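You operate a simulated robot arm through the tools that you are given. There is no shell and no other tool. Be economical: measure what you need, move in short steps, check, and stop when the job is done.

Carry out the task below with a simulated robot arm. There is one attempt and no reset: what you move stays moved.

Task
Press the dose button two times.

It is judged by the outcome, as a careful person would: the job done as asked, and still so three seconds after it is handed in. It fails if anything else is knocked over, pushed out of place, dropped, spilled or broken.

Robot
A 6-joint arm with a two-finger parallel gripper, fixed in place. Base frame: the origin is at the foot of the arm, x ahead of it, y to its left, z up. Readings come in mm, rad, newtons and seconds.
Its first joint turns from -1.152 to 1.152 rad. Payload 2.1 kg.
The tool frame sits at the grasp point between the pads (the TCP): z along the fingers, y along the line on which they close. The tips reach 30 mm beyond it. The gripper opens to 94 mm. The fingers are 28 mm wide and 10 mm thick; the gripper's body (50 by 96 mm) begins 55 mm behind the TCP.
Orientation is told as [roll, pitch, yaw] about the base's x, y, z axes, in that order, counted from this pose: with the fingers straight down and closing along the base's y, the tool's x points along the base's -x, its y along +y and its z along -z.

Tools
- The arm moves only by the tool arm_command. Its argument "plan" is a list of rows, each an object (a shift or turn left out is 0, a gripper value left out holds the last) with "gripper": the finger opening in m, from 0 to 0.094; "travel": the shift along the base's x, y, z in units of 25 mm (1.0 is 25 mm), a list of three; "rotation": the turn, a rotation vector about the base's x, y, z in units of 6 degrees (1.0 is 6 degrees), a list of three. In form: [{"gripper": gripper, "travel": [tx, ty, tz], "rotation": [ax, ay, az]}, ...]. A call has 1 to 10 rows; each row shifts and turns the commanded pose from where the row before left it. A call with a number of a shift or a turn outside -1 to 1 is refused whole. Each row takes 0.2 s and may step no farther than 50 mm and 0.15 rad from the row before; otherwise, or with a gripper value out of range, the whole call is refused. A pose out of reach is approached as far as the arm can. The call stops where the force on the tool passes 40 N (or 10 N more than at its start, if that is more) or the arm is blocked; 0.2 s more then pass. Each finger travels about 72 mm/s and halts on what it meets, pressing with about 43 N; the grip force reading is that of the motor and also rises with nothing between the fingers. The clock runs only during rows and for 0.2 s after the last one: add rows that do not move to give the fingers time. The reply holds the time, the measured pose of the TCP, the force on the tool along the base axes, the opening and the grip force, in the units named above and with some noise, and new pictures: "pictures" is both (left out), scene, wrist or none.
- Cameras (640 x 400 px; columns grow to the right, rows downward): "scene" is fixed at [38.1, -353.1, 524.4]; the picture's right is [0.91, -0.41, 0.00], its down [-0.06, -0.13, -0.99] and it looks along [0.41, 0.90, -0.15] (base axes); focal length 368 px, centre (320, 200). "wrist" rides on the gripper at [76, 14, -103] in the tool frame; the picture's right is [-0.18, 0.98, 0.00], its down [-0.75, -0.14, -0.64] and it looks along [-0.63, -0.12, 0.77] (tool axes); focal length 243 px, centre (320, 200).
- pixel_to_xyz(camera, pixels): for up to 12 pixels [column, row] of the newest picture of that camera ("zoom" is the newest enlarged one), the place [x, y, z] in the base frame of the surface seen there, good to about 3 mm. The clock stands still meanwhile.
- close_up(camera, box): a new picture of the part [left, top, right, bottom] of that camera's present view, enlarged. The clock stands still meanwhile.
- finish_job(): hands the job in; it is judged then, once.

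Work in short steps. Measure before you move; look again where a grasp or a placing could have gone wrong, and mend it. You have 60 turns and 170 pictures in all, those below and enlarged ones among them. Open the gripper and draw the arm clear of the work before you hand the job in, unless the task says otherwise; then end with one line.

The tools are called after "Request:" as name(argument=value, ...) on one line, values as JSON. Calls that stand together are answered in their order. arm_command: Moves the arm, as the interface text tells. Its arguments: {"type":"object","properties":{"plan":{"type":"array"},"pictures":{"type":"string","enum":["both","scene","wrist","none"]}},"required":["plan"]} The other tools are called the same way: pixel_to_xyz (camera, pixels) gives the place of the surface under pixels of a picture; close_up (camera, box) takes an enlarged picture of a part of a camera's view; finish_job () hands the job in.

At the start:

```text
clock: 0.0
tool_pos: [255.8, 243.6, 420.8]
ee_rot: [0.003, -0.002, 0.003]
contact_force: [0.1, -0.4, 0.0]
finger_gap: 93.8
finger_force: 0.1
```

scene: 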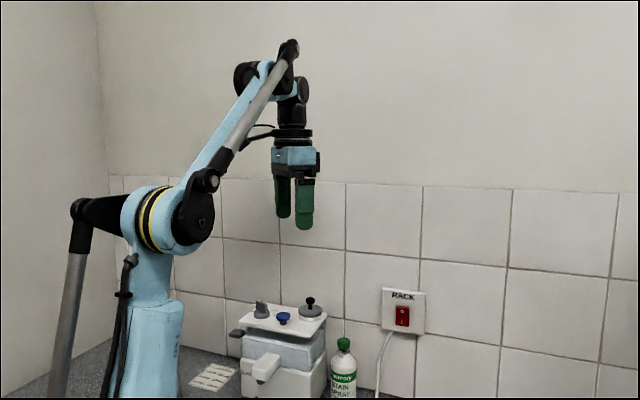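
wrist: 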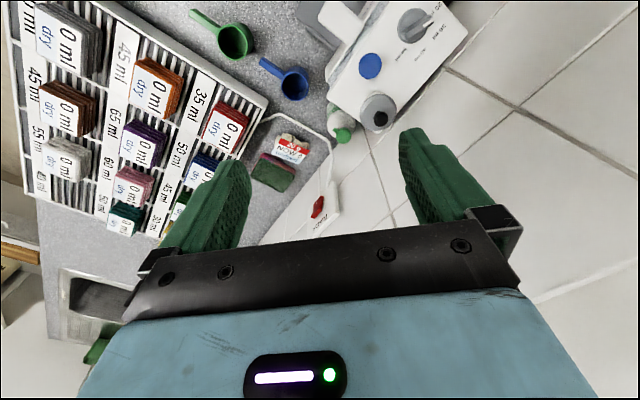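

The machine's top shows a grey knob, a blue button and a grey lidded part. I'll enlarge both views to read the labels.

Request:
close_up(camera="scene", box=[220, 280, 380, 400])

Request:
close_up(camera="wrist", box=[300, 0, 480, 150])

Request:
pixel_to_xyz(camera="wrist", pixels=[[370, 66], [378, 112], [380, 120], [412, 25], [428, 18], [350, 90], [395, 75], [390, 50]])

```text
3.33 times, centred on (300, 340) of scene
```

zoom: 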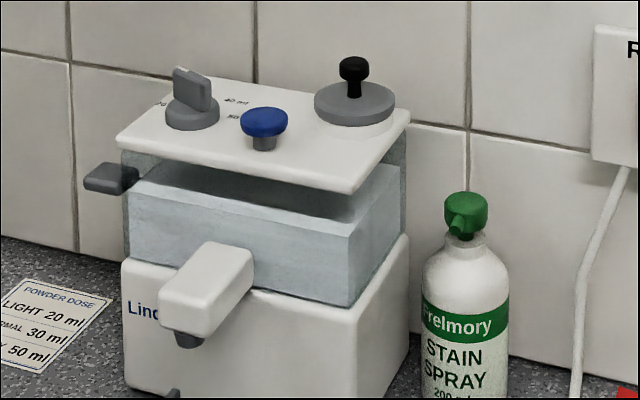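

```text
2.67 times, centred on (390, 75) of wrist
```

zoom: 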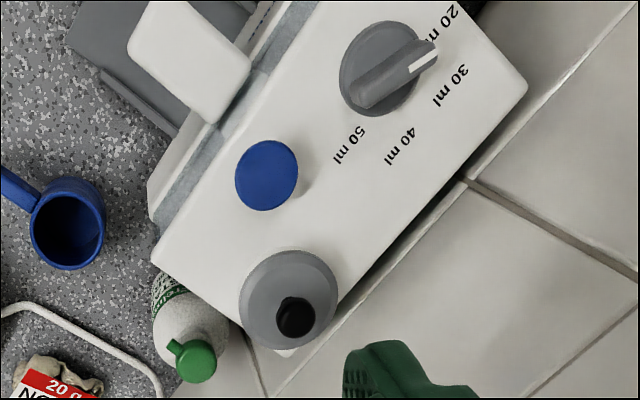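

```text
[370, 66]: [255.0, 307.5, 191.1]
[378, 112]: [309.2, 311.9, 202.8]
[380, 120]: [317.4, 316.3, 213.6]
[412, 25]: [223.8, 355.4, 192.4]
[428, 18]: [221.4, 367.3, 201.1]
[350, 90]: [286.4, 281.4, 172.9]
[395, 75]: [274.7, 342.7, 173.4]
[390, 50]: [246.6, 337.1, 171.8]
```

The blue mushroom button (wrist pixel 370,66) sits at about [255, 307, 191], with the dial and the lidded knob more than 50 mm away. I'll close the fingers and move above it at a safe height.

Request:
arm_command(plan=[{"gripper": 0.0, "travel": [0, 0.6, 0]}, {"travel": [0, 0.6, 0]}, {"travel": [0, 0.6, 0]}, {"travel": [0, 0.74, -1]}, {"travel": [0, 0, -1]}, {"travel": [0, 0, -1]}, {"travel": [0, 0, -1]}, {}])

Request:
pixel_to_xyz(camera="scene", pixels=[[283, 316], [278, 315], [289, 316], [283, 313], [283, 319], [283, 330], [310, 300], [320, 390], [210, 390]])

```text
clock: 1.8
tool_pos: [255.7, 308.2, 319.6]
ee_rot: [0.001, -0.001, 0.003]
contact_force: [0.4, -0.3, -0.4]
finger_gap: 0.1
finger_force: 32.8
```

scene: 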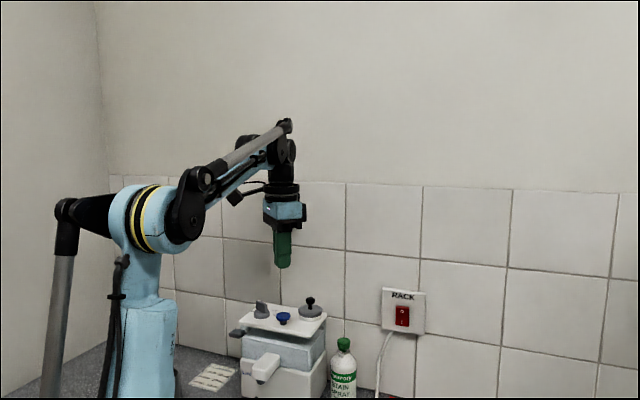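
wrist: 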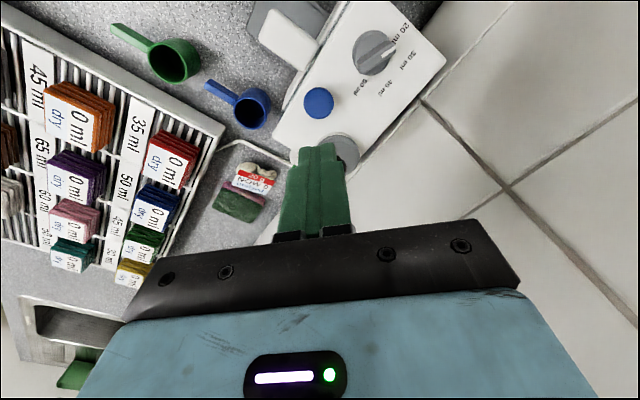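

```text
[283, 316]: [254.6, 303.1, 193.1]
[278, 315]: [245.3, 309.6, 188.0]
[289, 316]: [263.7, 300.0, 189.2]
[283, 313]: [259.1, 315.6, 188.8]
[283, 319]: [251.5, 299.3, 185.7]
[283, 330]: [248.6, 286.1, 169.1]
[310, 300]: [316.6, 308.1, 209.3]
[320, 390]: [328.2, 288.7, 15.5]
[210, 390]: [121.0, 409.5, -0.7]
```

The fingers are centred over the button (about [255, 307], top at about 191). Before descending I'll check the wall clearance and measure the cap from the wrist view.

Request:
pixel_to_xyz(camera="wrist", pixels=[[319, 102], [306, 100], [331, 104], [320, 90], [318, 116], [345, 145], [440, 180], [520, 250], [470, 60], [400, 200]])

Request:
close_up(camera="scene", box=[220, 180, 380, 400])

```text
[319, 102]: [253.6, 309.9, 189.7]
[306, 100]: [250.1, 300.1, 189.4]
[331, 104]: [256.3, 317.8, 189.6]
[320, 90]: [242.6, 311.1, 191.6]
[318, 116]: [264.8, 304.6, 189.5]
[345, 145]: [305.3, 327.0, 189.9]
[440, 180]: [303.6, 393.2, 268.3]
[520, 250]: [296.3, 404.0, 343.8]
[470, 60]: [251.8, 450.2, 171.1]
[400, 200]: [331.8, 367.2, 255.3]
```

```text
1.82 times, centred on (300, 290) of scene
```

zoom: 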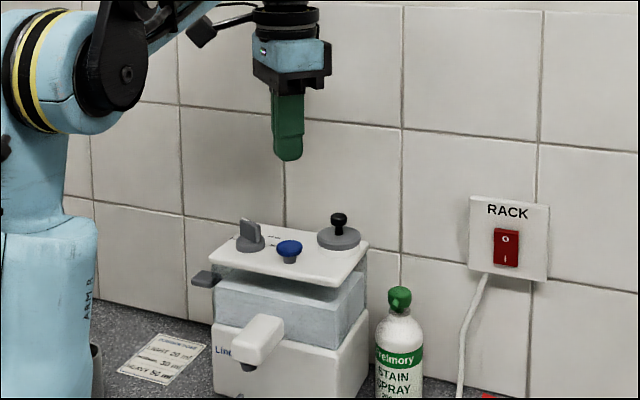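

The wall is about 40 mm clear of the gripper body. The cap centre is about [254, 308.5, 190], so contact should come at a TCP z of about 220; I'll go down to about 227 first.

Request:
arm_command(plan=[{"travel": [-0.06, 0.02, -1]}, {"travel": [0, 0, -1]}, {"travel": [0, 0, -1]}, {"travel": [0, 0, -0.7]}, {}])

Request:
close_up(camera="scene", box=[230, 250, 350, 350])

```text
clock: 3.0
tool_pos: [256.5, 308.7, 227.5]
ee_rot: [0.003, -0.002, 0.002]
contact_force: [0.3, -0.7, 0.4]
finger_gap: 0.1
finger_force: 32.9
```

scene: 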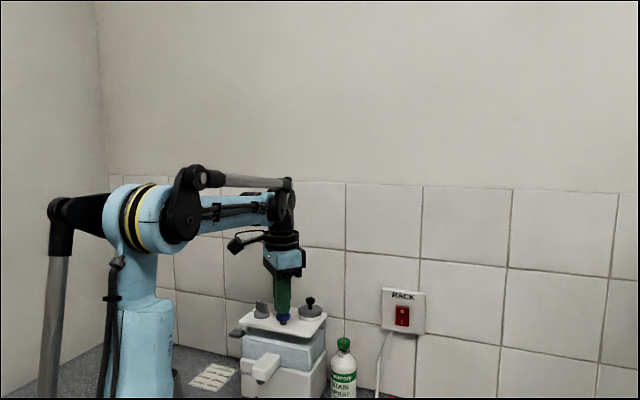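
wrist: 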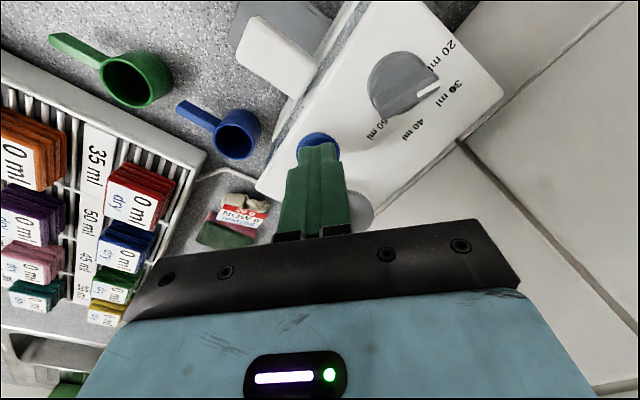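

```text
4.00 times, centred on (290, 300) of scene
```

zoom: 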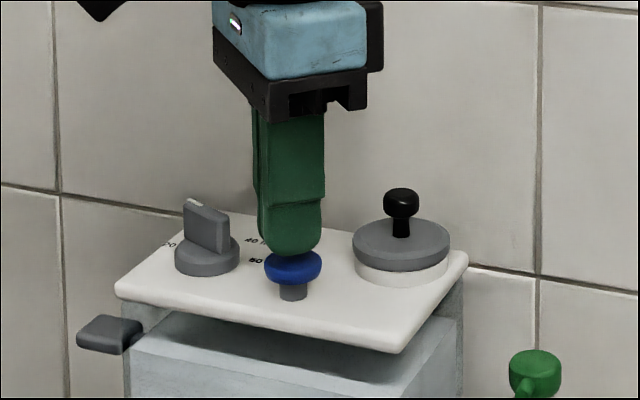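

The tip is just above the cap and centred. I'll press slowly in 2 mm rows and watch the force.

Request:
arm_command(plan=[{"travel": [-0.06, 0, -0.08]}, {"travel": [0, 0, -0.08]}, {"travel": [0, 0, -0.08]}, {"travel": [0, 0, -0.08]}, {"travel": [0, 0, -0.08]}], pictures="none")

Request:
close_up(camera="scene", box=[230, 250, 350, 350])

```text
clock: 4.2
tool_pos: [252.9, 308.5, 218.0]
ee_rot: [0.0, -0.001, -0.001]
contact_force: [-0.5, -1.6, 2.0]
finger_gap: 0.0
finger_force: 32.6
```

```text
4.00 times, centred on (290, 300) of scene
```

zoom: 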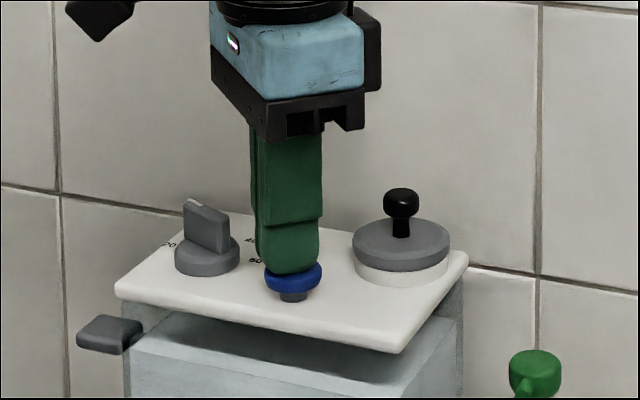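

The cap is beginning to sink at about 2 N, with some stem still showing. I'll continue down to the stop.

Request:
arm_command(plan=[{"travel": [0, 0, -0.06]}, {"travel": [0, 0, -0.06]}], pictures="none")

Request:
close_up(camera="scene", box=[230, 250, 350, 350])

```text
clock: 4.8
tool_pos: [253.1, 309.6, 213.9]
ee_rot: [0.003, -0.003, -0.001]
contact_force: [0.1, -2.3, 3.2]
finger_gap: 0.0
finger_force: 32.3
```

```text
4.00 times, centred on (290, 300) of scene
```

zoom: 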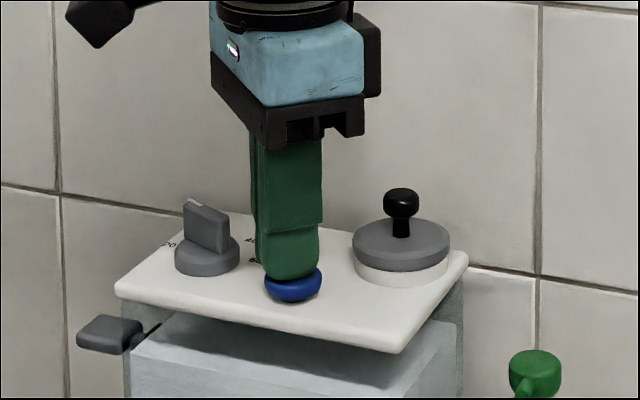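

The stem is nearly hidden and the force is still only spring-like at 3 N. I'll go a little further to make sure the press bottoms out.

Request:
arm_command(plan=[{"travel": [0, 0, -0.06]}, {"travel": [0, 0, -0.04]}], pictures="none")

Request:
close_up(camera="scene", box=[230, 250, 350, 400])

```text
clock: 5.4
tool_pos: [253.5, 308.7, 212.9]
ee_rot: [0.001, 0.0, 0.002]
contact_force: [2.9, -0.5, 7.5]
finger_gap: 0.1
finger_force: 32.9
```

```text
2.67 times, centred on (290, 325) of scene
```

zoom: 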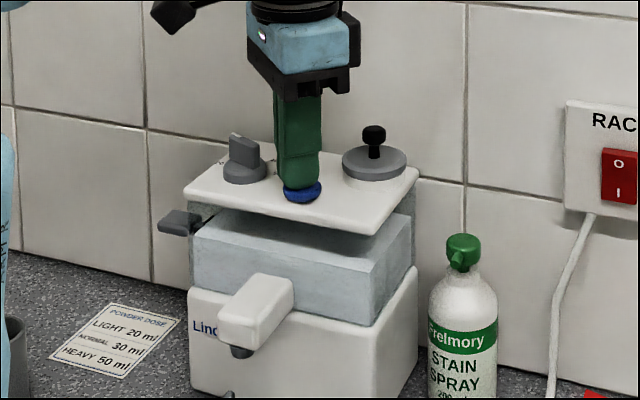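

The force jumped to 7.5 N and z stalled at about 213, so the button is bottomed. I'll release fully and check that it springs back.

Request:
arm_command(plan=[{"travel": [0, 0, 0.4]}, {"travel": [0, 0, 0.5]}, {}, {}], pictures="wrist")

Request:
close_up(camera="scene", box=[230, 250, 350, 350])

```text
clock: 6.4
tool_pos: [253.6, 307.9, 235.0]
ee_rot: [0.001, -0.002, 0.001]
contact_force: [-1.0, 1.2, 0.3]
finger_gap: 0.0
finger_force: 32.8
```

wrist: 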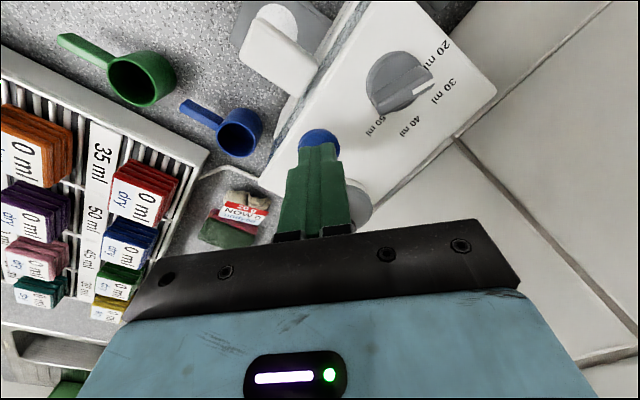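

```text
4.00 times, centred on (290, 300) of scene
```

zoom: 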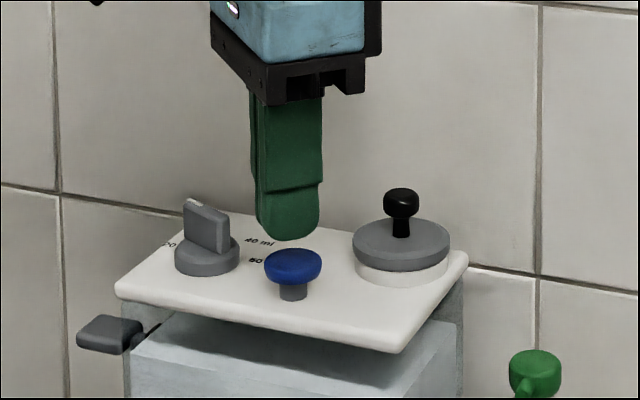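

The button has sprung fully back. Now the second press goes to the same depth.

Request:
arm_command(plan=[{"travel": [0, 0, -0.3]}, {"travel": [0, 0, -0.2]}, {"travel": [0, 0, -0.14]}, {"travel": [0, 0, -0.12]}, {"travel": [0, 0, -0.1]}, {"travel": [0, 0, -0.05]}], pictures="none")

Request:
close_up(camera="scene", box=[230, 250, 350, 350])

```text
clock: 7.8
tool_pos: [253.0, 308.5, 212.6]
ee_rot: [0.001, -0.003, 0.002]
contact_force: [-0.8, -1.4, 5.9]
finger_gap: 0.0
finger_force: 33.1
```

```text
4.00 times, centred on (290, 300) of scene
```

zoom: 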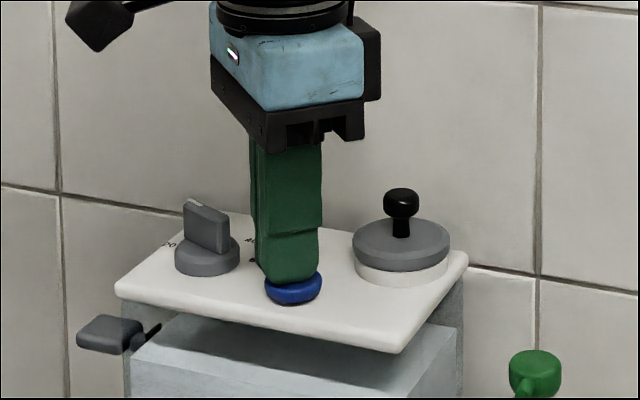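

It is at the stop again (z 212.6, 5.9 N). I'll push 1 mm more to be sure, then rise clear and open the gripper up high.

Request:
arm_command(plan=[{"travel": [0, 0, -0.05]}, {}], pictures="none")

Request:
arm_command(plan=[{"travel": [0, 0, 0.5]}, {"travel": [0, 0, 1]}, {"travel": [0, 0, 1]}, {"travel": [0, 0, 1]}, {"travel": [0, -0.8, 1]}, {"travel": [0, -0.8, 1]}, {"travel": [0, -0.8, 1]}, {"gripper": 0.094}, {}, {}])

Request:
close_up(camera="scene", box=[220, 280, 380, 400])

```text
clock: 8.4
tool_pos: [253.6, 308.4, 211.4]
ee_rot: [0.003, -0.001, 0.002]
contact_force: [-3.7, -3.3, 24.4]
finger_gap: 0.0
finger_force: 32.9
```

```text
clock: 10.6
tool_pos: [253.7, 249.0, 371.9]
ee_rot: [0.001, -0.002, 0.001]
contact_force: [-0.3, -0.1, 0.3]
finger_gap: 94.1
finger_force: 0.1
```

scene: 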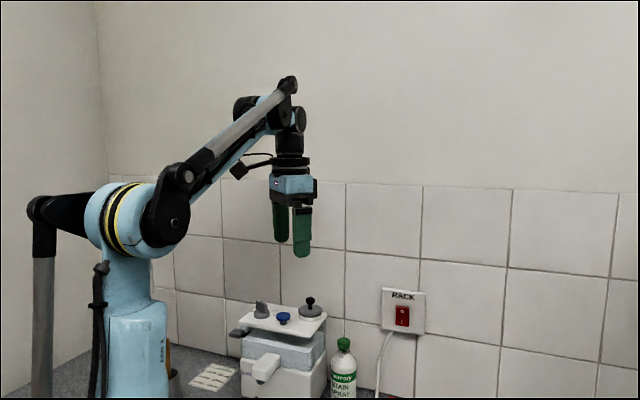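
wrist: 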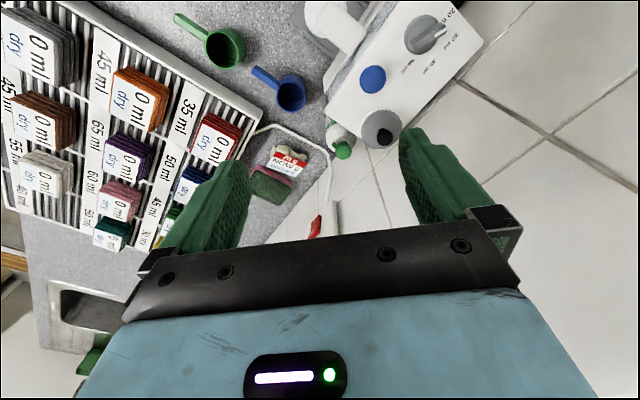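

```text
3.33 times, centred on (300, 340) of scene
```

zoom: 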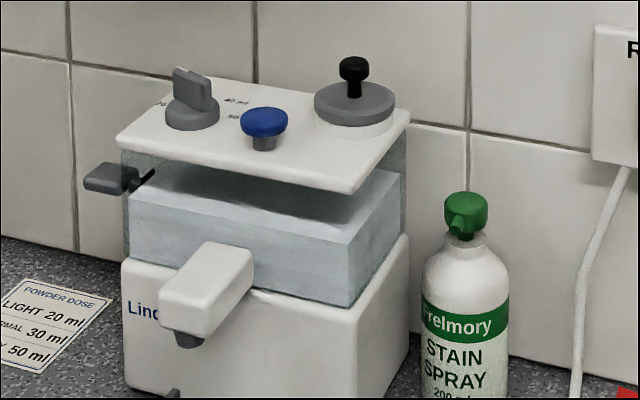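

Both presses are made and nothing else has moved. The powder level in the hopper dropped on the first press; I'll compare the same crop now to confirm a second dose registered.

Request:
close_up(camera="scene", box=[230, 250, 350, 350])

Request:
close_up(camera="wrist", box=[240, 0, 480, 150])

```text
4.00 times, centred on (290, 300) of scene
```

zoom: 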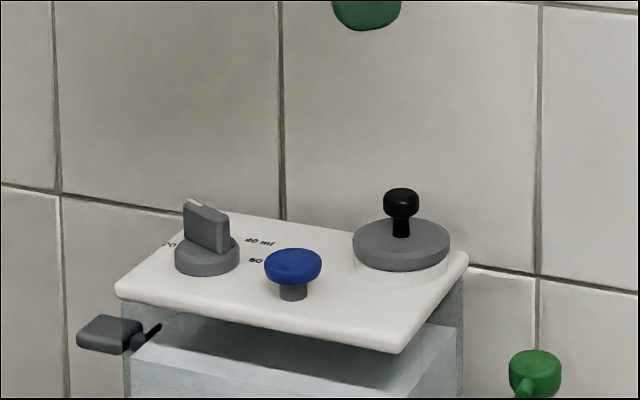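

```text
2.67 times, centred on (360, 75) of wrist
```

zoom: 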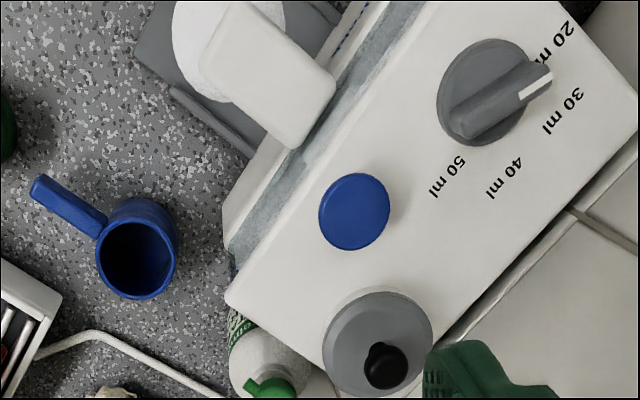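

The first press dropped the powder level, the second reached the hard stop at 24 N, and the button is back up each time. The arm is clear with the gripper open, so I'm handing in.

Request:
finish_job()

```text
The job is handed in.
```

I pressed the dose button twice, each time down to its stop and fully released; no cup was under the spout, so the dispensed powder is on the drip tray, and nothing else was touched.
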